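You operate a simulated robot arm through the tools that you are given. There is no shell and no other tool.

Carry out the task below with a simulated robot arm. There is one attempt and no reset: what you move stays moved.

JOB
Fold both ends of the blue rug in and strap it tight.
Fine: ends down, then the beige strap over them, then throw the orange grip lever.

Only the result counts: the job must be done as asked and must still hold three seconds after the hand-in. Knocking over, shifting, dropping, spilling or breaking anything else fails it. Flat cloth is picked up by pressing the open fingertips on it (5 to 10 N) and closing them slowly along it; thin cloth reads only 2 to 8 mm in the jaws.

ROBOT AND FRAMES
A 7-joint arm with a two-finger parallel gripper on a trunk, on a base that drives. Base frame: it is fixed to the floor where the robot stands at the start and does not move with it; the origin is under the middle of the robot, x ahead of it, y to its left, z up. Units: m, rad, N and s.
With the tool pointing down near the work surface it reaches from about 0.44 to 0.9 m from the robot's upright axis, wherever it stands. Its first joint turns from -2.007 to 2.007 rad. Places, roughly: beige rug strap [-2.2, 1.3, 0.8]; orange grip lever [-1.9, 1.2, 0.5]; rug end with red trim [-2.2, 1.1, 0.7]; rug end with white trim [-2, 1.3, 0.7]. Payload 3.91 kg.
Tool frame: the origin (TCP) lies between the finger pads and is the grasp point; the fingertips stand 0.03 m ahead of it; z points along the fingers, y is the line along which they close. The gripper opens to 0.11 m. The fingers are 0.02 m wide and 0.01 m thick; the gripper's body (0.048 by 0.112 m) begins 0.055 m behind the TCP.
Orientation is that of the tool frame in the base frame, as a unit quaternion [x, y, z, w]. With the fingers straight down and closing along the base's y, the tool's x points along the base's -x, its y along +y and its z along -z.

CONTROLS
- The arm moves only by the tool nudge_tool. Its argument "plan" is a list of rows, each a list of 7 numbers: the shift along the base's x, y, z in m, then the turn, a rotation vector about the base's x, y, z in rad, then the gripper command, from -1 (shut) to 1 (fully open), values between in proportion. In form: [[x, y, z, wx, wy, wz, fingers], ...]. A call has 1 to 20 rows; each row shifts and turns the commanded pose from where the row before left it. Each row takes 0.2 s and may step no farther than 0.05 m and 0.15 rad from the row before; otherwise, or with a gripper value out of range, the whole call is refused. Where a pose cannot be reached the arm comes as near as it can. A force on the tool above 90 N (or 10 N above the force at the start of the call, whichever is more), or a blocked arm, ends the call early, and 0.2 s more pass. Each finger travels about 0.153 m/s and halts on what it meets, pressing with about 41 N; the grip force reading is that of the motor and also rises with nothing between the fingers. The clock runs only during rows and for 0.2 s after the last one: add rows that do not move to give the fingers time. It gives the time, the measured TCP pose, the force on the tool (base axes), the opening and the grip force at its end, in the units of the frame above (readings bear some noise), with the torque about the TCP (base axes, N m) and any sound that the robot's microphone picked up.
- Cameras (640 x 400 px; columns grow to the right, rows downward): "scene" is now at [0.2281, 0.1758, 1.0249]; the picture's right is [-0.31, -0.95, 0.00], its down [-0.46, 0.15, -0.87] and it looks along [0.83, -0.27, -0.49] (base axes); focal length 261 px, centre (320, 200). "wrist" rides on the gripper at [0.072, 0.017, -0.103] in the tool frame; the picture's right is [-0.23, 0.97, 0.00], its down [-0.76, -0.18, -0.62] and it looks along [-0.61, -0.14, 0.78] (tool axes); focal length 222 px, centre (320, 200). There is no depth. A picture from a camera that has moved, and an enlarged one, comes with that camera's place and axes in the base frame and with its lens.
- capture(camera): a new picture of that camera. The clock stands still meanwhile.
- lift_body(by): slides the trunk up (or, below 0, down) by that many m; the arm and the scene camera ride with it, the base frame stays. It gives what a move gives, with no picture.
- roll_base(legs): drives the robot by 1 to 6 legs, each [ahead, left, turn to the left] in m, m and rad, along the robot's own axes; the way and the turn of a leg run together, so that a leg with both is an arc; at most 1.5 m and 3.142 rad a leg. The arm and the cameras ride along, it lands a little off, and it stops where it bumps. It gives what a move gives.
- turn_head(pan, tilt): turns the head with the scene camera to pan (to the left, within 1.396 rad either way) and tilt (down, from -0.506 to 1.204), counted from straight ahead of the robot. It gives what a move gives.
- inspect(camera, box): a new picture of the part [left, top, right, bottom] of that camera's present view, enlarged. The clock stands still meanwhile.
- finish_job(): hands the job in; it is judged then, once.

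Places have to be worked out from the pictures, the camera data and where the tool is seen. Open the gripper and draw the arm clear of the work before you hand the job in, unless the task says otherwise.

The tools are called as name(argument=value, ...) on one line, values as JSON. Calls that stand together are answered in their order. nudge_tool: Moves the arm, as the interface text tells. Its arguments: {"type":"object","properties":{"plan":{"type":"array"}},"required":["plan"]} The other tools are called the same way: lift_body (by) slides the trunk up or down; roll_base (legs) drives the base; turn_head (pan, tilt) turns the head that bears the scene camera; capture (camera) takes a picture; inspect (camera, box) takes an enlarged picture of a part of a camera's view; finish_job () hands the job in.

At the start:

```text
t: 0.0
position: [0.5159, 0.0821, 0.843]
orientation: [0.0, 1.0, 0.0, 0.0]
contact_force: [0.8, -0.9, 0.5]
ft_torque: [0.0, -0.01, 0.02]
grip_width: 0.11
grip_force: 0.0
trunk travel left (down, up): [-0.35, 0.64]
robot x, y, heading: [0.0014, -0.0032, -0.003]
head pan, tilt: [-0.321, 0.51]
```

scene: 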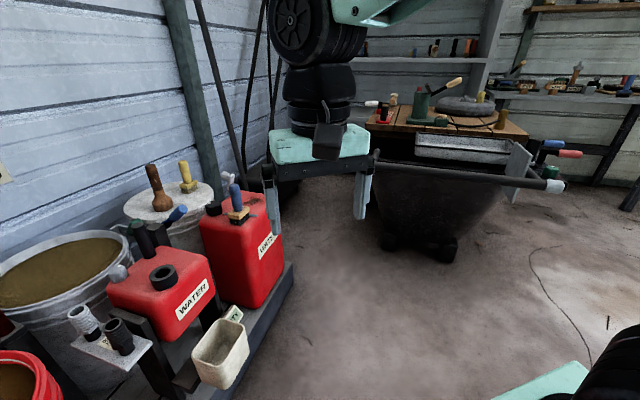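
wrist: 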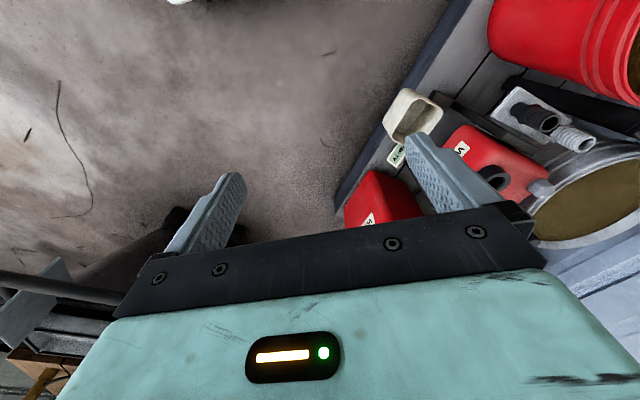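

I start by looking around with the head, since the rug is behind the robot to the left.

turn_head(pan=1.39, tilt=0.4)

capture(camera="scene")

turn_head(pan=-1.39, tilt=0.4)

capture(camera="scene")

```text
t: 1.7
position: [0.5157, 0.0832, 0.8429]
orientation: [-0.001, 1.0, 0.0, 0.0]
contact_force: [-0.5, -1.4, -0.8]
ft_torque: [-0.03, 0.01, 0.03]
grip_width: 0.1099
grip_force: 0.0
trunk travel left (down, up): [-0.35, 0.64]
robot x, y, heading: [-0.0009, -0.0022, -0.002]
head pan, tilt: [1.389, 0.4]
```

```text
taken
camera scene: at [0.1587, 0.2955, 1.0349], right [0.98, -0.18, 0.0], down [-0.07, -0.38, -0.92], along [0.17, 0.91, -0.39], focal length 261 px, centre (320, 200)
```

scene: 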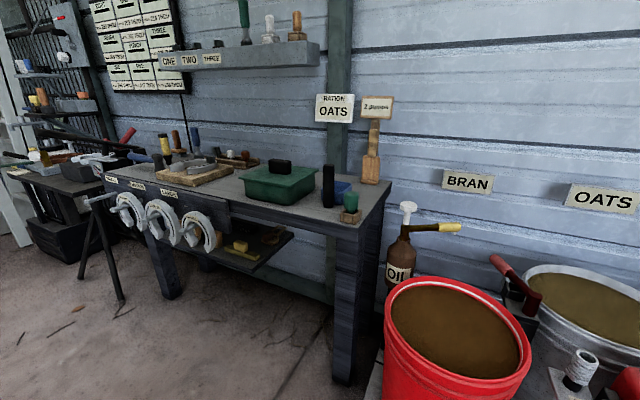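

```text
t: 4.2
position: [0.5158, 0.0826, 0.843]
orientation: [0.0, 1.0, 0.0, -0.001]
contact_force: [0.0, 0.6, -0.1]
ft_torque: [-0.02, 0.0, 0.04]
grip_width: 0.11
grip_force: 0.0
trunk travel left (down, up): [-0.35, 0.64]
robot x, y, heading: [-0.0022, 0.0025, 0.007]
head pan, tilt: [-1.389, 0.4]
```

```text
taken
camera scene: at [0.1587, 0.1133, 1.0349], right [-0.98, -0.18, 0.0], down [-0.07, 0.38, -0.92], along [0.17, -0.91, -0.39], focal length 261 px, centre (320, 200)
```

scene: 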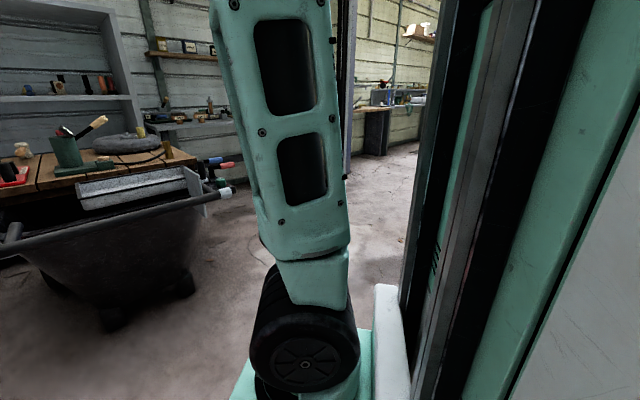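

The left side has a bench and buckets close by, while the right is more open. I turn right in place in stages and look.

roll_base(legs=[[0, 0, -1.57]])

capture(camera="scene")

turn_head(pan=-0.6, tilt=0.4)

capture(camera="scene")

```text
t: 8.4
position: [0.0876, -0.5148, 0.8431]
orientation: [0.703, 0.711, -0.001, 0.0]
contact_force: [0.2, 0.2, 0.1]
ft_torque: [-0.01, -0.01, 0.03]
grip_width: 0.11
grip_force: 0.0
trunk travel left (down, up): [-0.35, 0.64]
robot x, y, heading: [0.0026, -0.0011, -1.558]
head pan, tilt: [-1.389, 0.4]
```

```text
taken
camera scene: at [0.1154, -0.1582, 1.0349], right [-0.19, 0.98, 0.0], down [0.38, 0.07, -0.92], along [-0.9, -0.18, -0.39], focal length 261 px, centre (320, 200)
```

scene: 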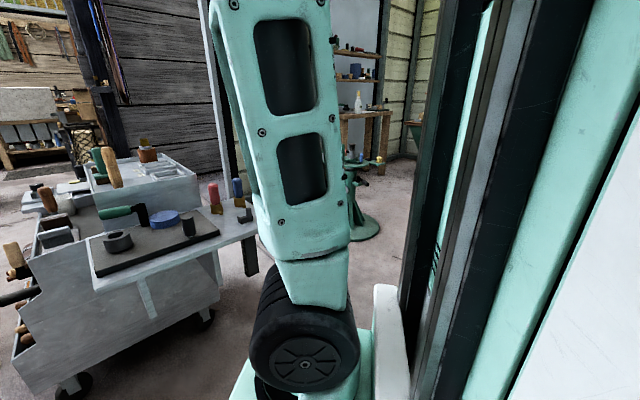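

```text
t: 9.5
position: [0.0872, -0.5137, 0.8443]
orientation: [0.703, 0.711, 0.0, 0.0]
contact_force: [-0.6, -0.3, 0.3]
ft_torque: [0.0, 0.0, -0.01]
grip_width: 0.11
grip_force: 0.1
trunk travel left (down, up): [-0.35, 0.64]
robot x, y, heading: [-0.0, -0.0013, -1.56]
head pan, tilt: [-0.6, 0.4]
```

```text
taken
camera scene: at [0.1547, -0.2174, 1.0349], right [-0.83, 0.56, 0.0], down [0.22, 0.32, -0.92], along [-0.51, -0.77, -0.39], focal length 261 px, centre (320, 200)
```

scene: 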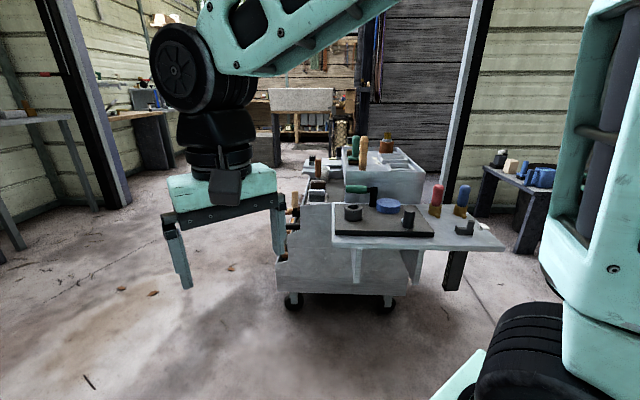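

A tool cart stands near the sweep path, so I raise the trunk before turning further; then look again.

lift_body(by=0.3)

turn_head(pan=-1.2, tilt=0.7)

capture(camera="scene")

```text
t: 12.5
position: [0.0881, -0.5148, 1.1443]
orientation: [0.704, 0.71, 0.0, 0.0]
contact_force: [0.2, -0.1, 0.4]
ft_torque: [0.02, 0.01, -0.01]
grip_width: 0.1101
grip_force: 0.0
trunk travel left (down, up): [-0.65, 0.34]
robot x, y, heading: [0.0, 0.0023, -1.561]
head pan, tilt: [-0.6, 0.4]
```

```text
t: 13.5
position: [0.0884, -0.5146, 1.1429]
orientation: [0.703, 0.711, 0.0, 0.0]
contact_force: [0.6, 0.0, 0.3]
ft_torque: [-0.01, 0.02, 0.0]
grip_width: 0.1099
grip_force: 0.1
trunk travel left (down, up): [-0.65, 0.34]
robot x, y, heading: [-0.0028, 0.0023, -1.56]
head pan, tilt: [-1.201, 0.7]
```

```text
taken
camera scene: at [0.1274, -0.1721, 1.3081], right [-0.37, 0.93, 0.0], down [0.6, 0.24, -0.77], along [-0.71, -0.28, -0.64], focal length 261 px, centre (320, 200)
```

scene: 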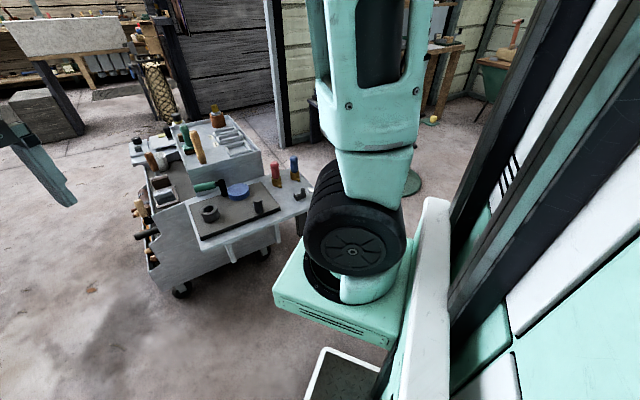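

The cart is well clear of the raised hand. I turn on to face -x, where the rug should be ahead and to the left... rather to the right (y positive), and look.

roll_base(legs=[[0, 0, -1.57]])

turn_head(pan=-0.4, tilt=0.45)

capture(camera="scene")

turn_head(pan=0.5, tilt=0.45)

capture(camera="scene")

```text
t: 17.7
position: [-0.5146, -0.0893, 1.1428]
orientation: [1.0, 0.008, 0.0, 0.0]
contact_force: [-0.5, -0.5, -0.8]
ft_torque: [-0.04, -0.05, -0.02]
grip_width: 0.1103
grip_force: 0.0
trunk travel left (down, up): [-0.65, 0.34]
robot x, y, heading: [0.0004, -0.0016, -3.129]
head pan, tilt: [-1.201, 0.7]
```

```text
t: 18.9
position: [-0.5146, -0.0906, 1.1419]
orientation: [1.0, 0.008, 0.0, 0.0]
contact_force: [0.1, -0.7, -0.1]
ft_torque: [0.01, 0.03, 0.01]
grip_width: 0.1098
grip_force: 0.0
trunk travel left (down, up): [-0.65, 0.34]
robot x, y, heading: [-0.0002, 0.0009, -3.125]
head pan, tilt: [-0.4, 0.45]
```

```text
taken
camera scene: at [-0.2242, -0.1731, 1.3302], right [0.38, 0.93, 0.0], down [0.4, -0.16, -0.9], along [-0.83, 0.34, -0.44], focal length 261 px, centre (320, 200)
```

scene: 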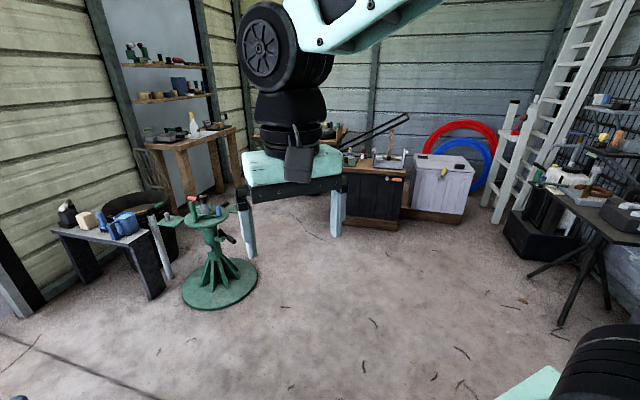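

```text
t: 20.1
position: [-0.5142, -0.0899, 1.1424]
orientation: [1.0, 0.007, 0.0, 0.0]
contact_force: [0.1, 0.5, 0.2]
ft_torque: [0.01, 0.0, 0.03]
grip_width: 0.1102
grip_force: 0.0
trunk travel left (down, up): [-0.65, 0.34]
robot x, y, heading: [-0.0024, -0.0034, -3.124]
head pan, tilt: [0.499, 0.45]
```

```text
taken
camera scene: at [-0.2191, -0.2528, 1.3303], right [-0.49, 0.87, 0.0], down [0.38, 0.21, -0.9], along [-0.78, -0.44, -0.44], focal length 261 px, centre (320, 200)
```

scene: 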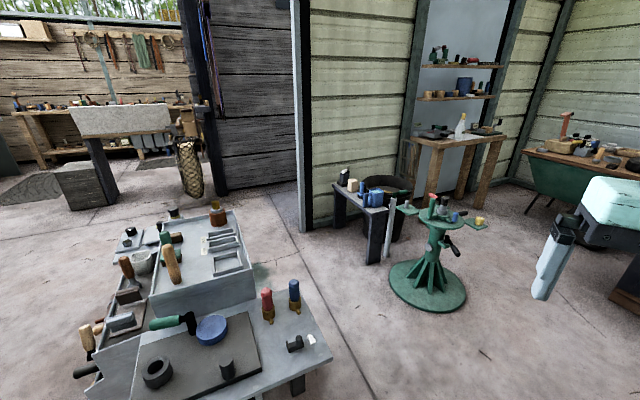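

The target place projects to about (383,155) in the pan -0.4 view: the dark chest with an orange thing. I turn back there and enlarge.

turn_head(pan=-0.5, tilt=0.3)

inspect(camera="scene", box=[240, 140, 480, 290])

```text
t: 21.3
position: [-0.5146, -0.0882, 1.1443]
orientation: [1.0, 0.008, 0.0, 0.0]
contact_force: [0.0, -0.2, -0.3]
ft_torque: [-0.04, -0.03, -0.02]
grip_width: 0.1101
grip_force: 0.2
trunk travel left (down, up): [-0.65, 0.34]
robot x, y, heading: [-0.0011, 0.0006, -3.123]
head pan, tilt: [-0.499, 0.3]
```

```text
2.67 times, centred on (360, 215) of scene
camera zoom: at [-0.2217, -0.1643, 1.3442], right [0.46, 0.89, 0.0], down [0.26, -0.14, -0.96], along [-0.85, 0.44, -0.3], focal length 695 px, centre (213, 160)
```

zoom: 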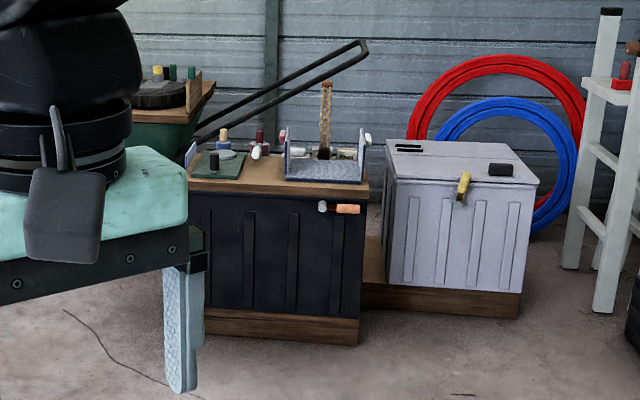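

The chest with the wooden top holds a tray with the blue rug, the upright beige strap, and the orange lever on the chest's front. I turn toward it and drive closer.

roll_base(legs=[[0, 0, -0.55], [0.9, 0, 0]])

turn_head(pan=0.0, tilt=0.6)

capture(camera="scene")

```text
t: 27.6
position: [-1.2678, 0.6624, 1.1429]
orientation: [0.964, -0.268, 0.0, 0.0]
contact_force: [-0.3, 0.1, 0.3]
ft_torque: [0.0, -0.01, 0.01]
grip_width: 0.1099
grip_force: 0.1
trunk travel left (down, up): [-0.65, 0.34]
robot x, y, heading: [-0.7854, 0.466, 2.602]
head pan, tilt: [-0.499, 0.3]
```

```text
t: 28.6
position: [-1.2677, 0.6634, 1.1425]
orientation: [0.963, -0.268, -0.001, 0.0]
contact_force: [-0.3, -1.1, 0.4]
ft_torque: [0.02, -0.02, 0.02]
grip_width: 0.1099
grip_force: 0.1
trunk travel left (down, up): [-0.65, 0.34]
robot x, y, heading: [-0.7796, 0.4664, 2.6]
head pan, tilt: [0.0, 0.6]
```

```text
taken
camera scene: at [-1.0871, 0.4098, 1.3168], right [0.52, 0.86, 0.0], down [0.48, -0.29, -0.83], along [-0.71, 0.43, -0.56], focal length 261 px, centre (320, 200)
```

scene: 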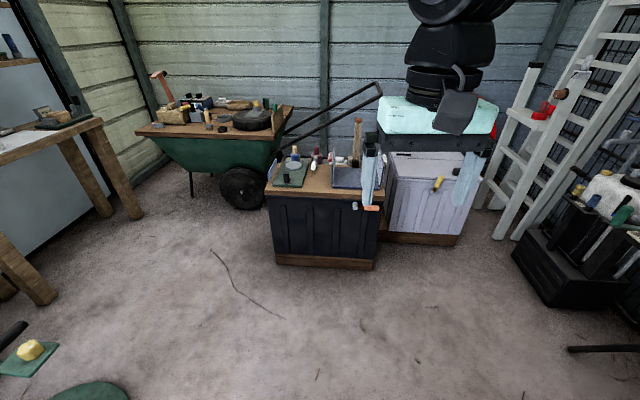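

The chest's front face runs along about (0.6, 0.8) with centre near (-2.08, 1.04). I drive nearer in line with the rug half, then inspect with a zoom.

roll_base(legs=[[0.5, 0.1, -0.1]])

turn_head(pan=0.0, tilt=0.8)

capture(camera="scene")

capture(camera="wrist")

```text
t: 31.6
position: [-1.7136, 0.9158, 1.1438]
orientation: [0.947, -0.321, 0.0, 0.0]
contact_force: [0.1, 0.0, -0.7]
ft_torque: [0.0, 0.03, 0.01]
grip_width: 0.11
grip_force: 0.0
trunk travel left (down, up): [-0.65, 0.34]
robot x, y, heading: [-1.2533, 0.6672, 2.488]
head pan, tilt: [0.0, 0.6]
```

```text
t: 32.3
position: [-1.7123, 0.9168, 1.1428]
orientation: [0.947, -0.321, 0.0, 0.0]
contact_force: [1.4, 0.7, -0.2]
ft_torque: [-0.03, 0.03, -0.03]
grip_width: 0.11
grip_force: 0.1
trunk travel left (down, up): [-0.65, 0.34]
robot x, y, heading: [-1.2556, 0.6677, 2.486]
head pan, tilt: [0.0, 0.799]
```

```text
taken
camera scene: at [-1.5561, 0.6394, 1.2999], right [0.61, 0.79, 0.0], down [0.57, -0.44, -0.7], along [-0.55, 0.42, -0.72], focal length 261 px, centre (320, 200)
```

scene: 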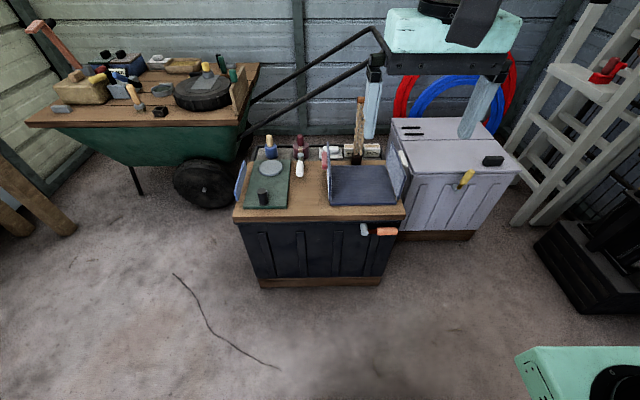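

```text
taken
camera wrist: at [-1.6651, 0.8579, 1.2461], right [-0.77, -0.63, 0.0], down [-0.5, 0.6, 0.62], along [-0.4, 0.48, -0.78], focal length 222 px, centre (320, 200)
```

wrist: 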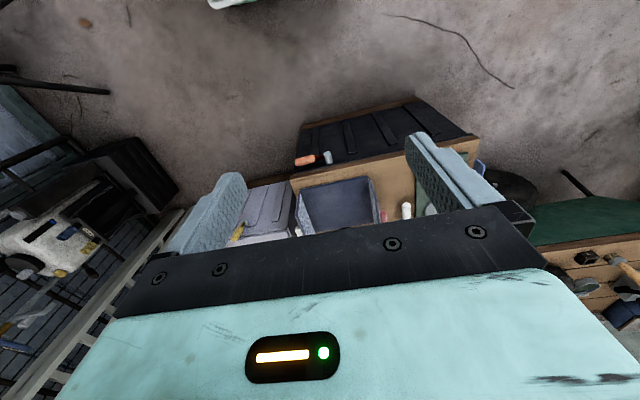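

Now a clear line of sight to the work; I enlarge it.

inspect(camera="scene", box=[220, 80, 440, 300])

inspect(camera="scene", box=[300, 90, 420, 245])

```text
1.82 times, centred on (330, 190) of scene
camera zoom: at [-1.5561, 0.6394, 1.2999], right [0.61, 0.79, 0.0], down [0.57, -0.44, -0.7], along [-0.55, 0.42, -0.72], focal length 474 px, centre (302, 218)
```

zoom: 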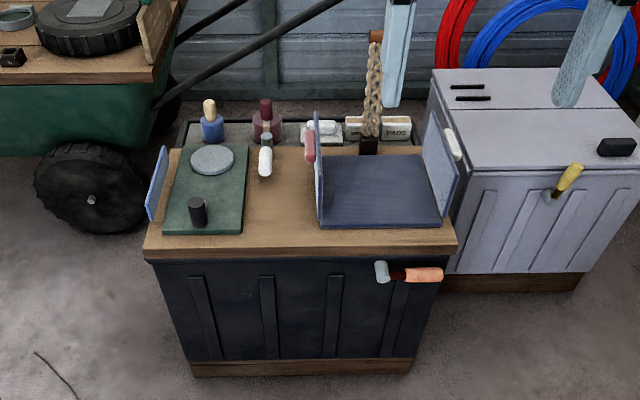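

```text
2.58 times, centred on (360, 168) of scene
camera zoom: at [-1.5561, 0.6394, 1.2999], right [0.61, 0.79, 0.0], down [0.57, -0.44, -0.7], along [-0.55, 0.42, -0.72], focal length 673 px, centre (217, 284)
```

zoom: 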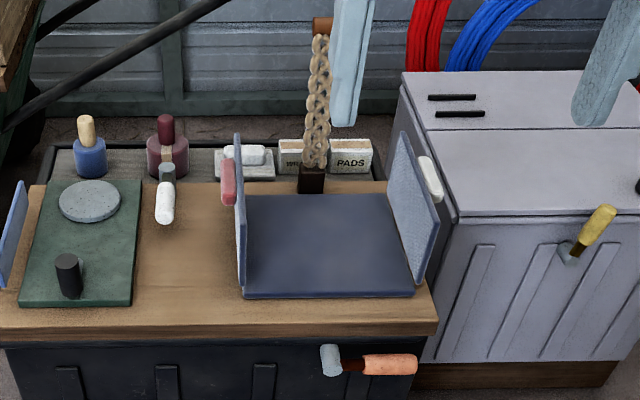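

The "rug" is a flat base about 0.21 x 0.20 m near (-2.0, 1.155, 0.69). Its two upright end flaps carry the red handle (left) and white handle (right), the braided strap stands at the back, and the orange lever is on the bench's front. I roll 0.2 m closer so everything is in reach, then look again.

roll_base(legs=[[0.2, 0.0, -0.03]])

turn_head(pan=0.0, tilt=0.9)

capture(camera="scene")

capture(camera="wrist")

```text
t: 33.9
position: [-1.8646, 1.053, 1.1437]
orientation: [0.943, -0.334, 0.0, 0.0]
contact_force: [-0.3, -0.2, 0.0]
ft_torque: [0.0, -0.06, -0.02]
grip_width: 0.1102
grip_force: 0.1
trunk travel left (down, up): [-0.65, 0.34]
robot x, y, heading: [-1.414, 0.7944, 2.465]
head pan, tilt: [0.0, 0.799]
```

```text
t: 34.6
position: [-1.8644, 1.0528, 1.1424]
orientation: [0.943, -0.334, 0.0, 0.0]
contact_force: [0.1, -0.5, -0.4]
ft_torque: [-0.01, 0.0, 0.01]
grip_width: 0.1101
grip_force: 0.0
trunk travel left (down, up): [-0.65, 0.34]
robot x, y, heading: [-1.4134, 0.7915, 2.461]
head pan, tilt: [0.0, 0.901]
```

```text
taken
camera scene: at [-1.7113, 0.7691, 1.292], right [0.63, 0.78, 0.0], down [0.61, -0.49, -0.62], along [-0.48, 0.39, -0.78], focal length 261 px, centre (320, 200)
```

scene: 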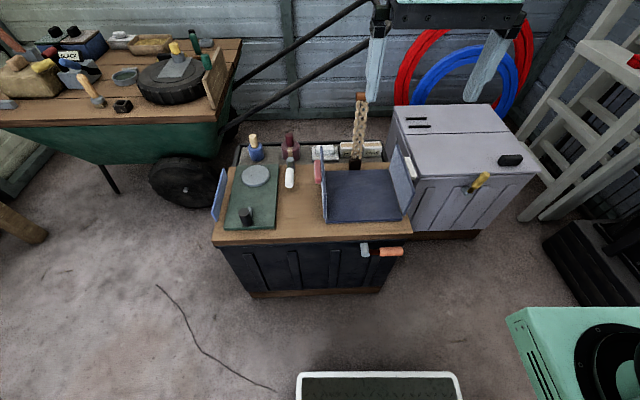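

```text
taken
camera wrist: at [-1.8186, 0.9937, 1.2461], right [-0.79, -0.61, 0.0], down [-0.48, 0.62, 0.62], along [-0.38, 0.49, -0.78], focal length 222 px, centre (320, 200)
```

wrist: 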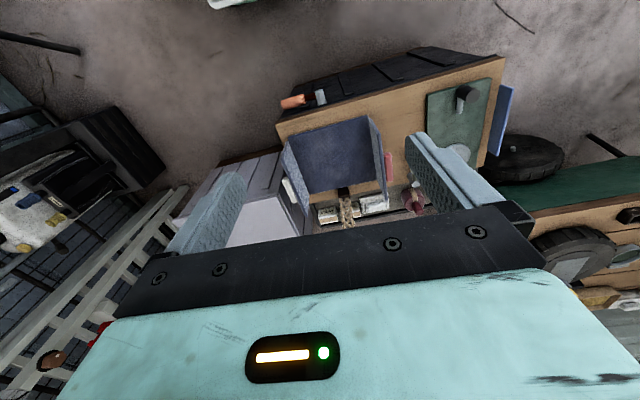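

inspect(camera="scene", box=[280, 80, 440, 180])

inspect(camera="scene", box=[280, 150, 440, 270])

inspect(camera="wrist", box=[240, 60, 440, 240])

```text
4.00 times, centred on (360, 130) of scene
camera zoom: at [-1.7113, 0.7691, 1.292], right [0.63, 0.78, 0.0], down [0.61, -0.49, -0.62], along [-0.48, 0.39, -0.78], focal length 1043 px, centre (160, 480)
```

zoom: 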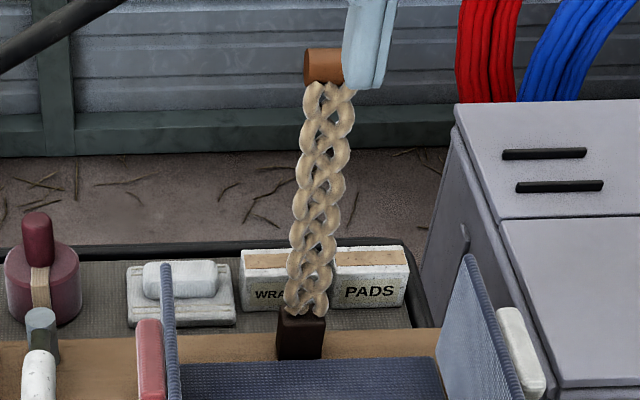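

```text
3.33 times, centred on (360, 210) of scene
camera zoom: at [-1.7113, 0.7691, 1.292], right [0.63, 0.78, 0.0], down [0.61, -0.49, -0.62], along [-0.48, 0.39, -0.78], focal length 869 px, centre (187, 167)
```

zoom: 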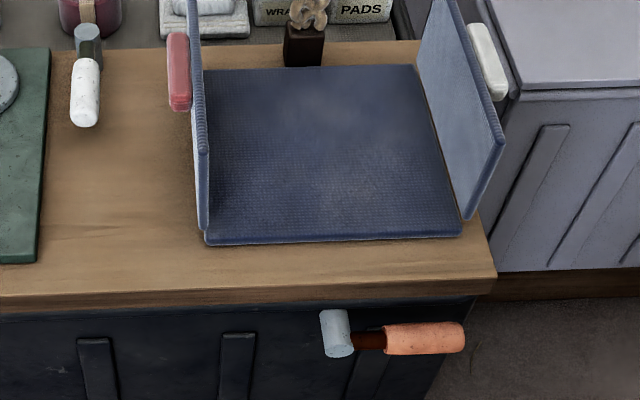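

```text
2.22 times, centred on (340, 150) of wrist
camera zoom: at [-1.8186, 0.9937, 1.2461], right [-0.79, -0.61, 0.0], down [-0.48, 0.62, 0.62], along [-0.38, 0.49, -0.78], focal length 494 px, centre (276, 311)
```

zoom: 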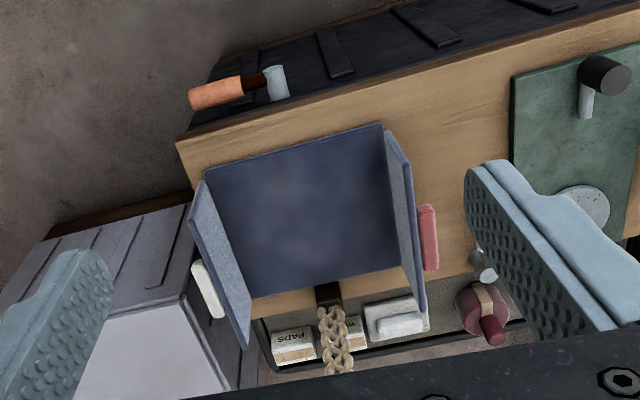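

Triangulating roughly gives the bench top near z = 0.60-0.67, not accurate enough. I lower the hand 0.15 m above the open area in front of the rug and take a nearer wrist picture to refine.

nudge_tool(plan=[[0, 0, -0.05, 0, 0, 0, 1], [0, 0, -0.05, 0, 0, 0, 1], [0, 0, -0.05, 0, 0, 0, 1], [0, 0, 0, 0, 0, 0, 1]])

capture(camera="wrist")

capture(camera="scene")

```text
t: 35.6
position: [-1.8655, 1.0523, 0.9921]
orientation: [0.943, -0.334, 0.0, 0.0]
contact_force: [0.0, 0.4, 0.4]
ft_torque: [0.06, -0.02, 0.0]
grip_width: 0.11
grip_force: 0.1
trunk travel left (down, up): [-0.65, 0.34]
robot x, y, heading: [-1.4132, 0.791, 2.463]
head pan, tilt: [0.0, 0.901]
```

```text
taken
camera wrist: at [-1.8186, 0.9929, 1.0948], right [-0.79, -0.61, 0.0], down [-0.48, 0.62, 0.62], along [-0.38, 0.49, -0.78], focal length 222 px, centre (320, 200)
```

wrist: 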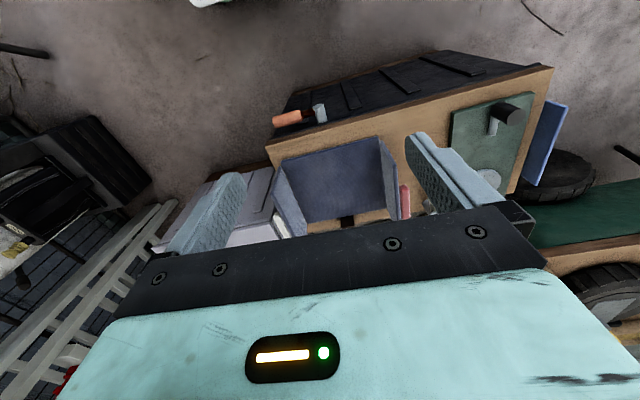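

```text
taken
camera scene: at [-1.7112, 0.769, 1.292], right [0.63, 0.78, 0.0], down [0.61, -0.49, -0.62], along [-0.48, 0.39, -0.78], focal length 261 px, centre (320, 200)
```

scene: 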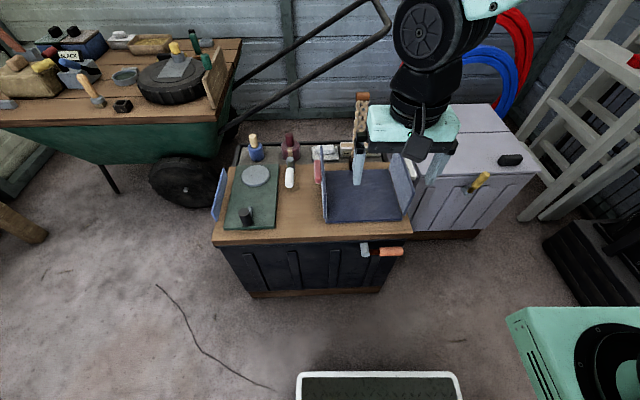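

inspect(camera="wrist", box=[240, 80, 440, 240])

inspect(camera="scene", box=[280, 80, 460, 270])

```text
2.50 times, centred on (340, 160) of wrist
camera zoom: at [-1.8186, 0.9929, 1.0948], right [-0.79, -0.61, 0.0], down [-0.48, 0.62, 0.62], along [-0.38, 0.49, -0.78], focal length 555 px, centre (270, 300)
```

zoom: 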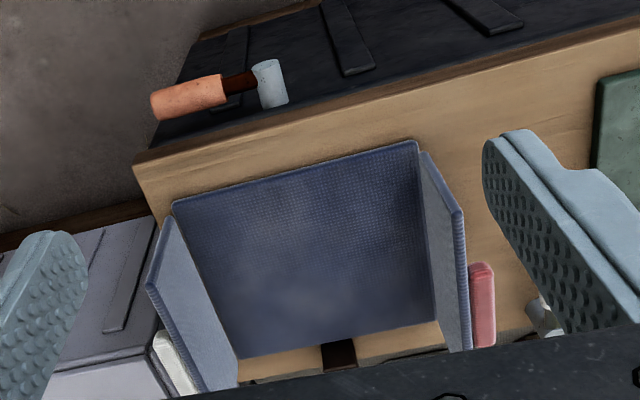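

```text
2.11 times, centred on (370, 175) of scene
camera zoom: at [-1.7112, 0.769, 1.292], right [0.63, 0.78, 0.0], down [0.61, -0.49, -0.62], along [-0.48, 0.39, -0.78], focal length 549 px, centre (215, 253)
```

zoom: 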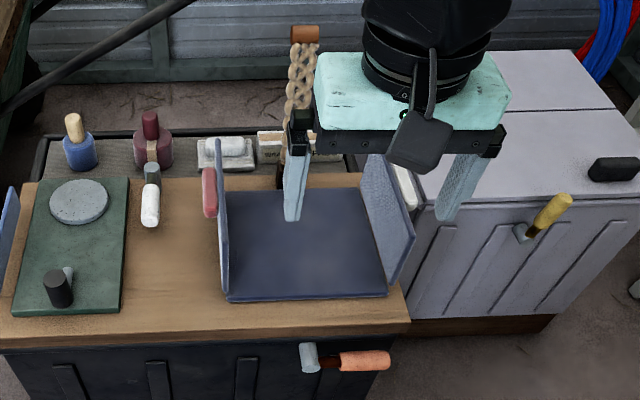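

Two wrist heights agree: rug base top z ≈ 0.585, spanning 0.685-0.925 m ahead and 0.19 left to 0.06 right of the robot; flaps ~0.13 m tall; strap hinge ~0.95 m ahead; lever ~0.61 m ahead at z ≈ 0.53. I roll 0.12 m nearer to bring the strap into reach.

roll_base(legs=[[0.12, 0.0, 0.0]])

capture(camera="scene")

inspect(camera="scene", box=[260, 80, 500, 290])

inspect(camera="wrist", box=[220, 80, 440, 240])

```text
t: 36.8
position: [-1.961, 1.1279, 0.9911]
orientation: [0.943, -0.333, 0.0, 0.0]
contact_force: [0.3, -0.2, 0.4]
ft_torque: [0.02, -0.04, -0.02]
grip_width: 0.1101
grip_force: 0.1
trunk travel left (down, up): [-0.65, 0.34]
robot x, y, heading: [-1.5047, 0.8673, 2.464]
head pan, tilt: [0.0, 0.901]
```

```text
taken
camera scene: at [-1.8059, 0.8451, 1.2919], right [0.63, 0.78, 0.0], down [0.61, -0.49, -0.62], along [-0.48, 0.39, -0.78], focal length 261 px, centre (320, 200)
```

scene: 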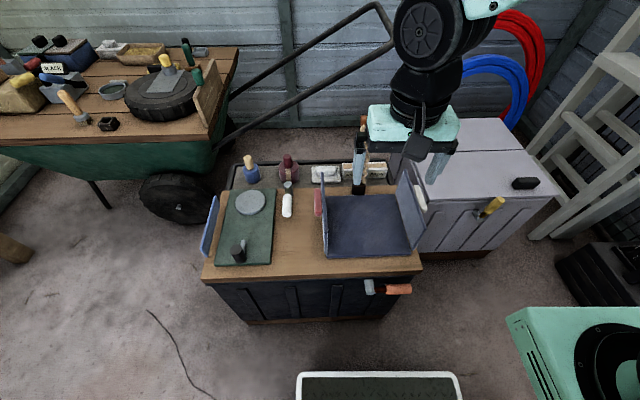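

```text
1.90 times, centred on (380, 185) of scene
camera zoom: at [-1.8059, 0.8451, 1.2919], right [0.63, 0.78, 0.0], down [0.61, -0.49, -0.62], along [-0.48, 0.39, -0.78], focal length 497 px, centre (206, 229)
```

zoom: 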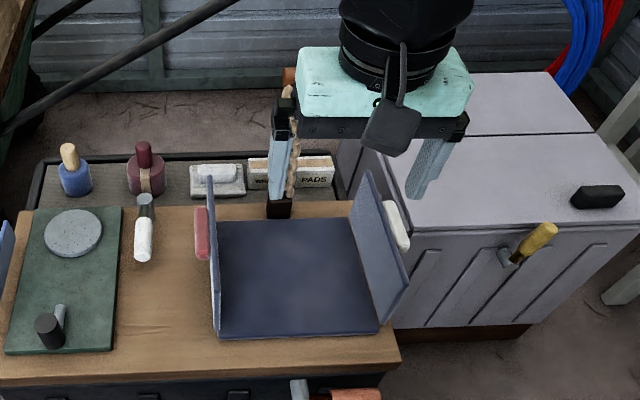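

```text
2.50 times, centred on (330, 160) of wrist
camera zoom: at [-1.9139, 1.0689, 1.0952], right [-0.79, -0.62, 0.0], down [-0.48, 0.62, 0.62], along [-0.38, 0.49, -0.78], focal length 555 px, centre (295, 300)
```

zoom: 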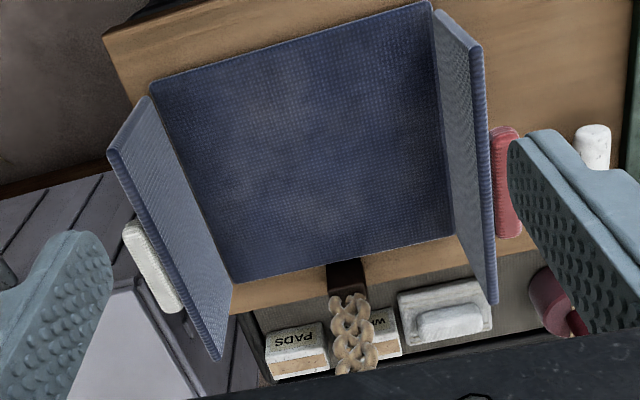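

All stays as computed, shifted 0.12 m: flaps at l ≈ +0.19 (red) and -0.06 (white), tops about z 0.71. I close the fingers and move the tool outside the left flap (0.60 ahead, 0.27 left), staying high, then come down partway.

nudge_tool(plan=[[-0.0361, -0.019, 0, 0, 0, 0, -1], [-0.0361, -0.019, 0, 0, 0, 0, -1], [-0.0361, -0.019, 0, 0, 0, 0, -1], [-0.0361, -0.019, 0, 0, 0, 0, -1], [-0.0361, -0.019, 0, 0, 0, 0, -1], [0, 0, -0.05, 0, 0, 0, -1], [0, 0, -0.05, 0, 0, 0, -1], [0, 0, -0.05, 0, 0, 0, -1], [0, 0, -0.04, 0, 0, 0, -1], [0, 0, 0, 0, 0, 0, -1]])

inspect(camera="scene", box=[240, 80, 480, 290])

capture(camera="wrist")

```text
t: 39.0
position: [-2.1412, 1.0308, 0.8049]
orientation: [0.943, -0.333, 0.0, 0.0]
contact_force: [0.5, 0.1, -0.1]
ft_torque: [-0.01, -0.02, 0.0]
grip_width: 0.0
grip_force: 37.5
trunk travel left (down, up): [-0.65, 0.34]
robot x, y, heading: [-1.5057, 0.8667, 2.467]
head pan, tilt: [0.0, 0.901]
```

```text
1.90 times, centred on (360, 185) of scene
camera zoom: at [-1.8059, 0.845, 1.2919], right [0.63, 0.78, 0.0], down [0.61, -0.49, -0.62], along [-0.48, 0.39, -0.78], focal length 497 px, centre (244, 229)
```

zoom: 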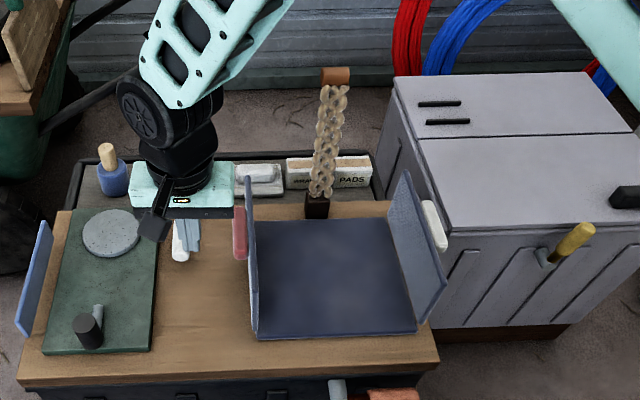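

```text
taken
camera wrist: at [-2.0947, 0.9722, 0.9067], right [-0.79, -0.62, 0.0], down [-0.48, 0.62, 0.62], along [-0.38, 0.49, -0.78], focal length 222 px, centre (320, 200)
```

wrist: 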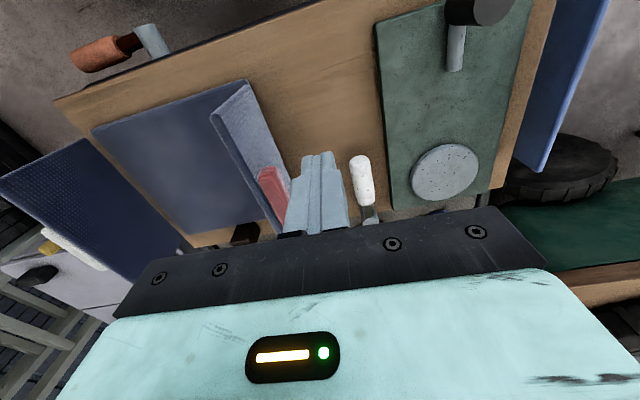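

The tip projects exactly where seen, so the calibration is good. I lower to tip z ≈ 0.66 and push the red flap inward, toward the right, in small steps.

nudge_tool(plan=[[0, 0, -0.05, 0, 0, 0, -1], [0, 0, -0.05, 0, 0, 0, -1], [0, 0, -0.015, 0, 0, 0, -1], [0.0157, 0.0195, 0, 0, 0, 0, -1], [0.0157, 0.0195, 0, 0, 0, 0, -1], [0.0125, 0.0156, 0, 0, 0, 0, -1], [0.0125, 0.0156, 0, 0, 0, 0, -1], [0, 0, 0, 0, 0, 0, -1]])

inspect(camera="scene", box=[240, 80, 480, 290])

```text
t: 40.8
position: [-2.0857, 1.1021, 0.6866]
orientation: [0.943, -0.334, 0.0, 0.0]
contact_force: [0.5, -0.2, 0.2]
ft_torque: [0.0, 0.0, 0.0]
grip_width: 0.0
grip_force: 37.3
trunk travel left (down, up): [-0.65, 0.34]
robot x, y, heading: [-1.5084, 0.8664, 2.459]
head pan, tilt: [0.0, 0.901]
```

```text
1.90 times, centred on (360, 185) of scene
camera zoom: at [-1.8059, 0.845, 1.2919], right [0.63, 0.78, 0.0], down [0.61, -0.49, -0.62], along [-0.48, 0.39, -0.78], focal length 497 px, centre (244, 229)
```

zoom: 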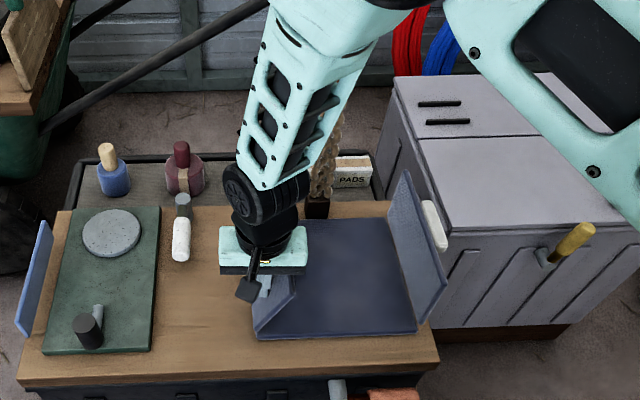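

The red flap is swinging in with almost no force. I continue along the arc, inward and down.

nudge_tool(plan=[[0.0188, 0.0234, 0, 0, 0, 0, -1], [0.0125, 0.0156, -0.008, 0, 0, 0, -1], [0.0125, 0.0156, -0.012, 0, 0, 0, -1], [0.0063, 0.0078, -0.012, 0, 0, 0, -1], [0.0031, 0.0039, -0.01, 0, 0, 0, -1], [0, 0, 0, 0, 0, 0, -1]])

inspect(camera="scene", box=[240, 80, 480, 290])

capture(camera="wrist")

```text
t: 42.2
position: [-2.032, 1.1686, 0.6439]
orientation: [0.943, -0.333, 0.0, 0.0]
contact_force: [0.1, 0.2, -0.3]
ft_torque: [-0.05, 0.0, -0.01]
grip_width: 0.0
grip_force: 37.9
trunk travel left (down, up): [-0.65, 0.34]
robot x, y, heading: [-1.5057, 0.8679, 2.459]
head pan, tilt: [0.0, 0.901]
```

```text
1.90 times, centred on (360, 185) of scene
camera zoom: at [-1.8059, 0.8451, 1.2919], right [0.63, 0.78, 0.0], down [0.61, -0.49, -0.62], along [-0.48, 0.39, -0.78], focal length 497 px, centre (244, 229)
```

zoom: 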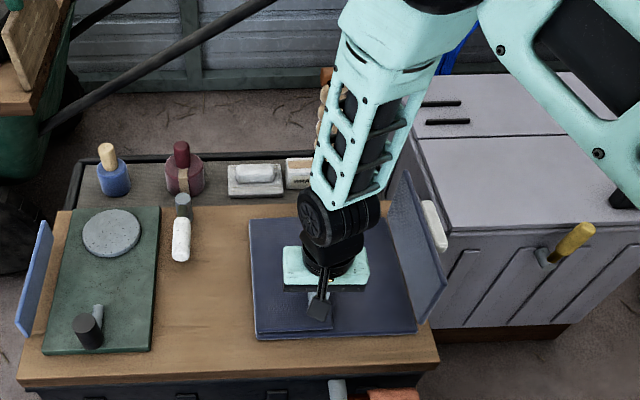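

```text
taken
camera wrist: at [-1.9844, 1.11, 0.7476], right [-0.79, -0.62, 0.0], down [-0.48, 0.62, 0.62], along [-0.38, 0.49, -0.78], focal length 222 px, centre (320, 200)
```

wrist: 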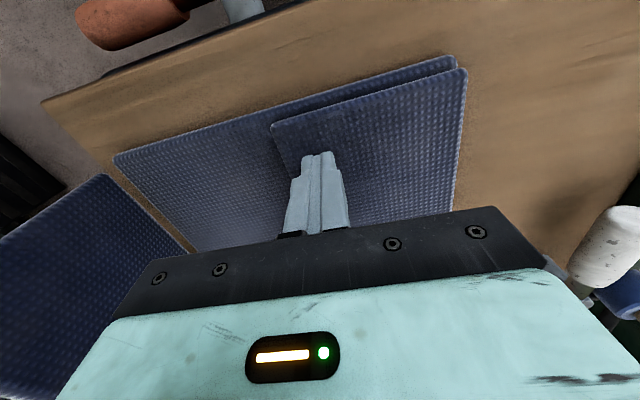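

The red end is nearly flat. I press it down gently to seat it.

nudge_tool(plan=[[0, 0, -0.008, 0, 0, 0, -1], [0, 0, -0.006, 0, 0, 0, -1], [0, 0, -0.005, 0, 0, 0, -1], [0, 0, -0.004, 0, 0, 0, -1], [0, 0, 0, 0, 0, 0, -1]])

capture(camera="wrist")

```text
t: 42.8
position: [-2.0315, 1.1686, 0.6411]
orientation: [0.943, -0.334, -0.002, -0.001]
contact_force: [26.3, -3.6, 124.4]
ft_torque: [-0.84, -1.87, 0.2]
grip_width: 0.0001
grip_force: 38.1
trunk travel left (down, up): [-0.65, 0.34]
robot x, y, heading: [-1.505, 0.8674, 2.463]
head pan, tilt: [0.0, 0.901]
stopped in row 3: the force on the tool passed its limit at 101 N (the readings are from after the stop); the commanded pose is now the measured one
```

```text
taken
camera wrist: at [-1.9846, 1.1097, 0.7444], right [-0.79, -0.62, 0.0], down [-0.48, 0.62, 0.63], along [-0.39, 0.49, -0.78], focal length 222 px, centre (320, 200)
```

wrist: 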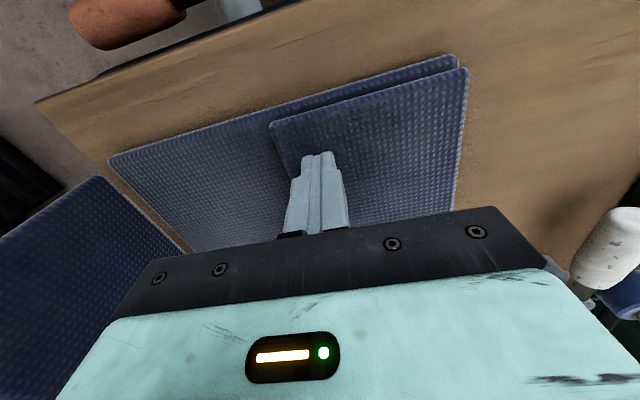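

The flap is firmly down (top at z ≈ 0.611). I lift off and see whether it stays.

nudge_tool(plan=[[0, 0, 0.01, 0, 0, 0, -1], [0, 0, 0.04, 0, 0, 0, -1], [0, 0, 0.05, 0, 0, 0, -1], [0, 0, 0.05, 0, 0, 0, -1], [0, 0, 0, 0, 0, 0, -1]])

inspect(camera="scene", box=[240, 80, 480, 290])

capture(camera="wrist")

```text
t: 44.0
position: [-2.0309, 1.1686, 0.7864]
orientation: [0.943, -0.333, -0.001, 0.0]
contact_force: [0.4, -0.2, 0.4]
ft_torque: [0.02, 0.03, 0.0]
grip_width: 0.0002
grip_force: 37.3
trunk travel left (down, up): [-0.65, 0.34]
robot x, y, heading: [-1.5067, 0.8677, 2.463]
head pan, tilt: [0.0, 0.901]
```

```text
1.90 times, centred on (360, 185) of scene
camera zoom: at [-1.8058, 0.8452, 1.2919], right [0.63, 0.78, 0.0], down [0.61, -0.49, -0.62], along [-0.48, 0.39, -0.78], focal length 497 px, centre (244, 229)
```

zoom: 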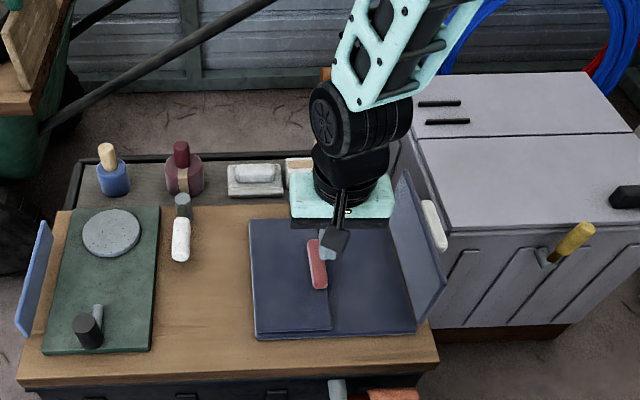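

```text
taken
camera wrist: at [-1.984, 1.1089, 0.8886], right [-0.79, -0.62, 0.0], down [-0.48, 0.62, 0.62], along [-0.38, 0.49, -0.78], focal length 222 px, centre (320, 200)
```

wrist: 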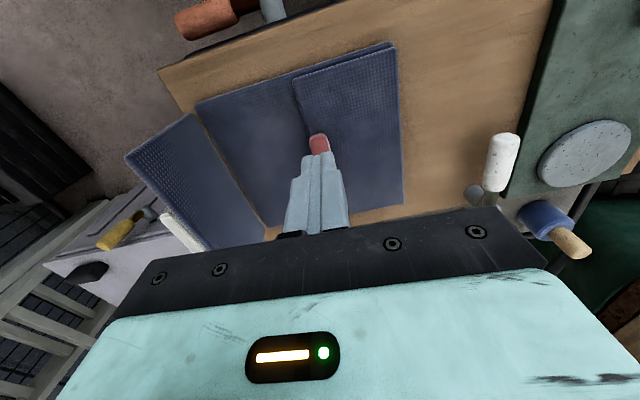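

The red end stays down on its own. I move over the white-trim flap to its outer side (l ≈ -0.15), raised, then descend outside it.

nudge_tool(plan=[[0, 0, 0.05, 0, 0, 0, -1], [0.0304, 0.038, 0, 0, 0, 0, -1], [0.0304, 0.038, 0, 0, 0, 0, -1], [0.0304, 0.038, 0, 0, 0, 0, -1], [0.0304, 0.038, 0, 0, 0, 0, -1], [0.0304, 0.038, 0, 0, 0, 0, -1], [0, 0, 0, 0, 0, 0, -1]])

inspect(camera="scene", box=[240, 80, 480, 290])

capture(camera="wrist")

```text
t: 45.6
position: [-1.8802, 1.3577, 0.8342]
orientation: [0.943, -0.333, -0.001, 0.001]
contact_force: [-0.5, -0.2, -0.4]
ft_torque: [0.01, 0.01, 0.0]
grip_width: 0.0
grip_force: 37.9
trunk travel left (down, up): [-0.65, 0.34]
robot x, y, heading: [-1.508, 0.8688, 2.465]
head pan, tilt: [0.0, 0.901]
```

```text
1.90 times, centred on (360, 185) of scene
camera zoom: at [-1.8057, 0.8452, 1.2919], right [0.63, 0.78, 0.0], down [0.61, -0.49, -0.62], along [-0.48, 0.39, -0.78], focal length 497 px, centre (244, 229)
```

zoom: 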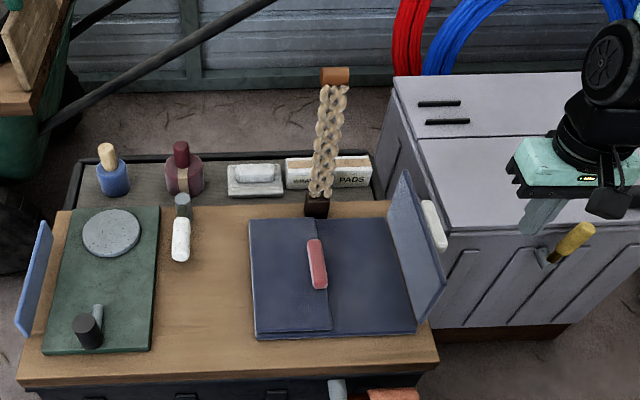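

```text
taken
camera wrist: at [-1.8336, 1.2986, 0.9385], right [-0.79, -0.62, 0.0], down [-0.48, 0.62, 0.62], along [-0.39, 0.49, -0.78], focal length 222 px, centre (320, 200)
```

wrist: 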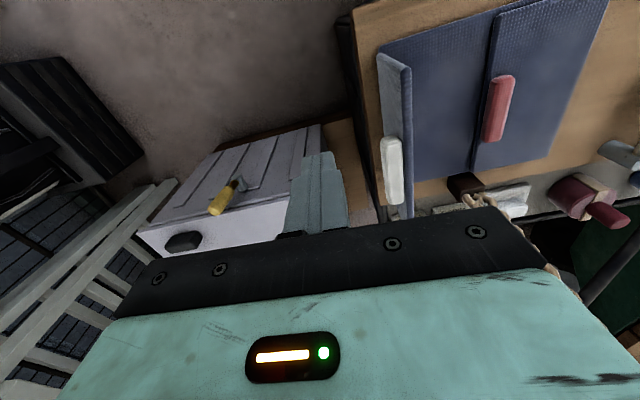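

The tool is outside the white-trim flap with free space below. I descend to tip z ≈ 0.66 and push left (inward).

nudge_tool(plan=[[0, 0, -0.05, 0, 0, 0, -1], [0, 0, -0.05, 0, 0, 0, -1], [0, 0, -0.045, 0, 0, 0, -1], [-0.0188, -0.0234, 0, 0, 0, 0, -1], [-0.0188, -0.0234, 0, 0, 0, 0, -1], [-0.0125, -0.0156, 0, 0, 0, 0, -1], [-0.0125, -0.0156, 0, 0, 0, 0, -1], [0, 0, 0, 0, 0, 0, -1]])

inspect(camera="scene", box=[240, 80, 480, 290])

capture(camera="wrist")

```text
t: 47.4
position: [-1.9436, 1.2817, 0.6887]
orientation: [0.943, -0.333, 0.0, 0.0]
contact_force: [-0.2, -0.1, 0.1]
ft_torque: [-0.01, -0.01, 0.02]
grip_width: 0.0
grip_force: 37.4
trunk travel left (down, up): [-0.65, 0.34]
robot x, y, heading: [-1.5074, 0.8691, 2.462]
head pan, tilt: [0.0, 0.901]
```

```text
1.90 times, centred on (360, 185) of scene
camera zoom: at [-1.8057, 0.8452, 1.2919], right [0.63, 0.78, 0.0], down [0.61, -0.49, -0.62], along [-0.48, 0.39, -0.78], focal length 497 px, centre (244, 229)
```

zoom: 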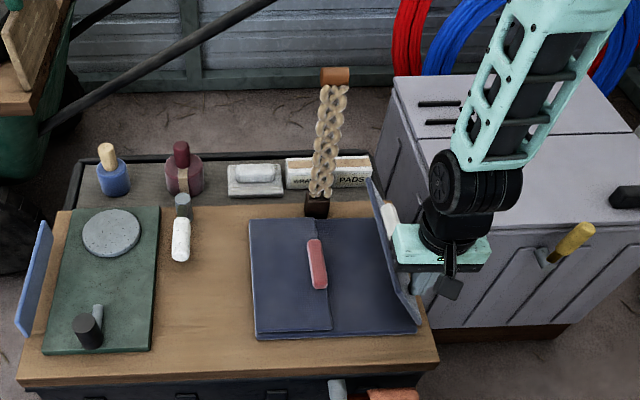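

```text
taken
camera wrist: at [-1.8967, 1.2228, 0.7921], right [-0.79, -0.62, 0.0], down [-0.48, 0.62, 0.62], along [-0.38, 0.49, -0.78], focal length 222 px, centre (320, 200)
```

wrist: 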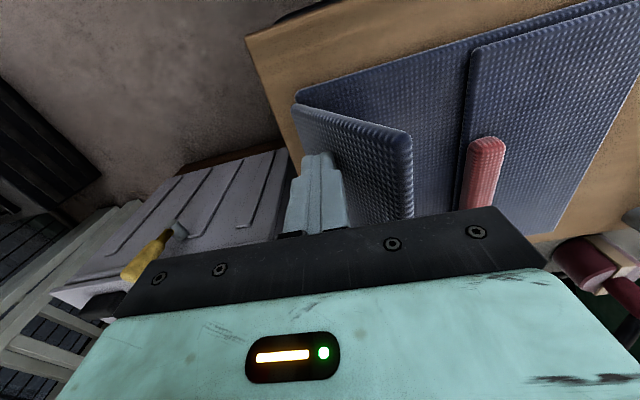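

The white flap is turning inward. I continue it along the mirrored arc.

nudge_tool(plan=[[-0.0188, -0.0234, 0, 0, 0, 0, -1], [-0.0125, -0.0156, -0.008, 0, 0, 0, -1], [-0.0125, -0.0156, -0.012, 0, 0, 0, -1], [-0.0063, -0.0078, -0.012, 0, 0, 0, -1], [-0.0031, -0.0039, -0.01, 0, 0, 0, -1], [0, 0, -0.003, 0, 0, 0, -1], [0, 0, 0, 0, 0, 0, -1]])

capture(camera="wrist")

```text
t: 49.0
position: [-1.9966, 1.2146, 0.6429]
orientation: [0.943, -0.333, -0.001, 0.0]
contact_force: [0.4, 0.1, 0.3]
ft_torque: [0.03, -0.01, 0.0]
grip_width: 0.0003
grip_force: 37.8
trunk travel left (down, up): [-0.65, 0.34]
robot x, y, heading: [-1.5078, 0.8681, 2.461]
head pan, tilt: [0.0, 0.901]
```

```text
taken
camera wrist: at [-1.9496, 1.1554, 0.7465], right [-0.79, -0.62, 0.0], down [-0.48, 0.62, 0.62], along [-0.38, 0.49, -0.78], focal length 222 px, centre (320, 200)
```

wrist: 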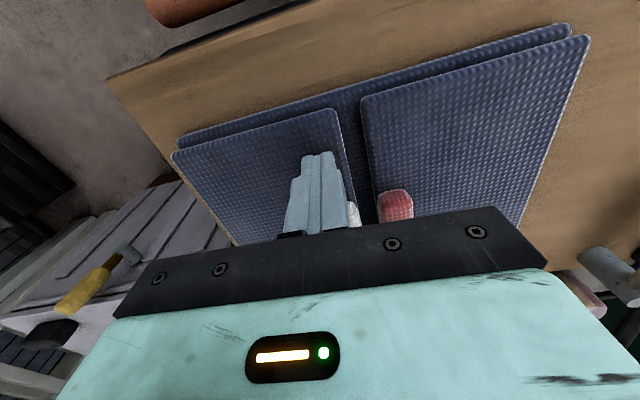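

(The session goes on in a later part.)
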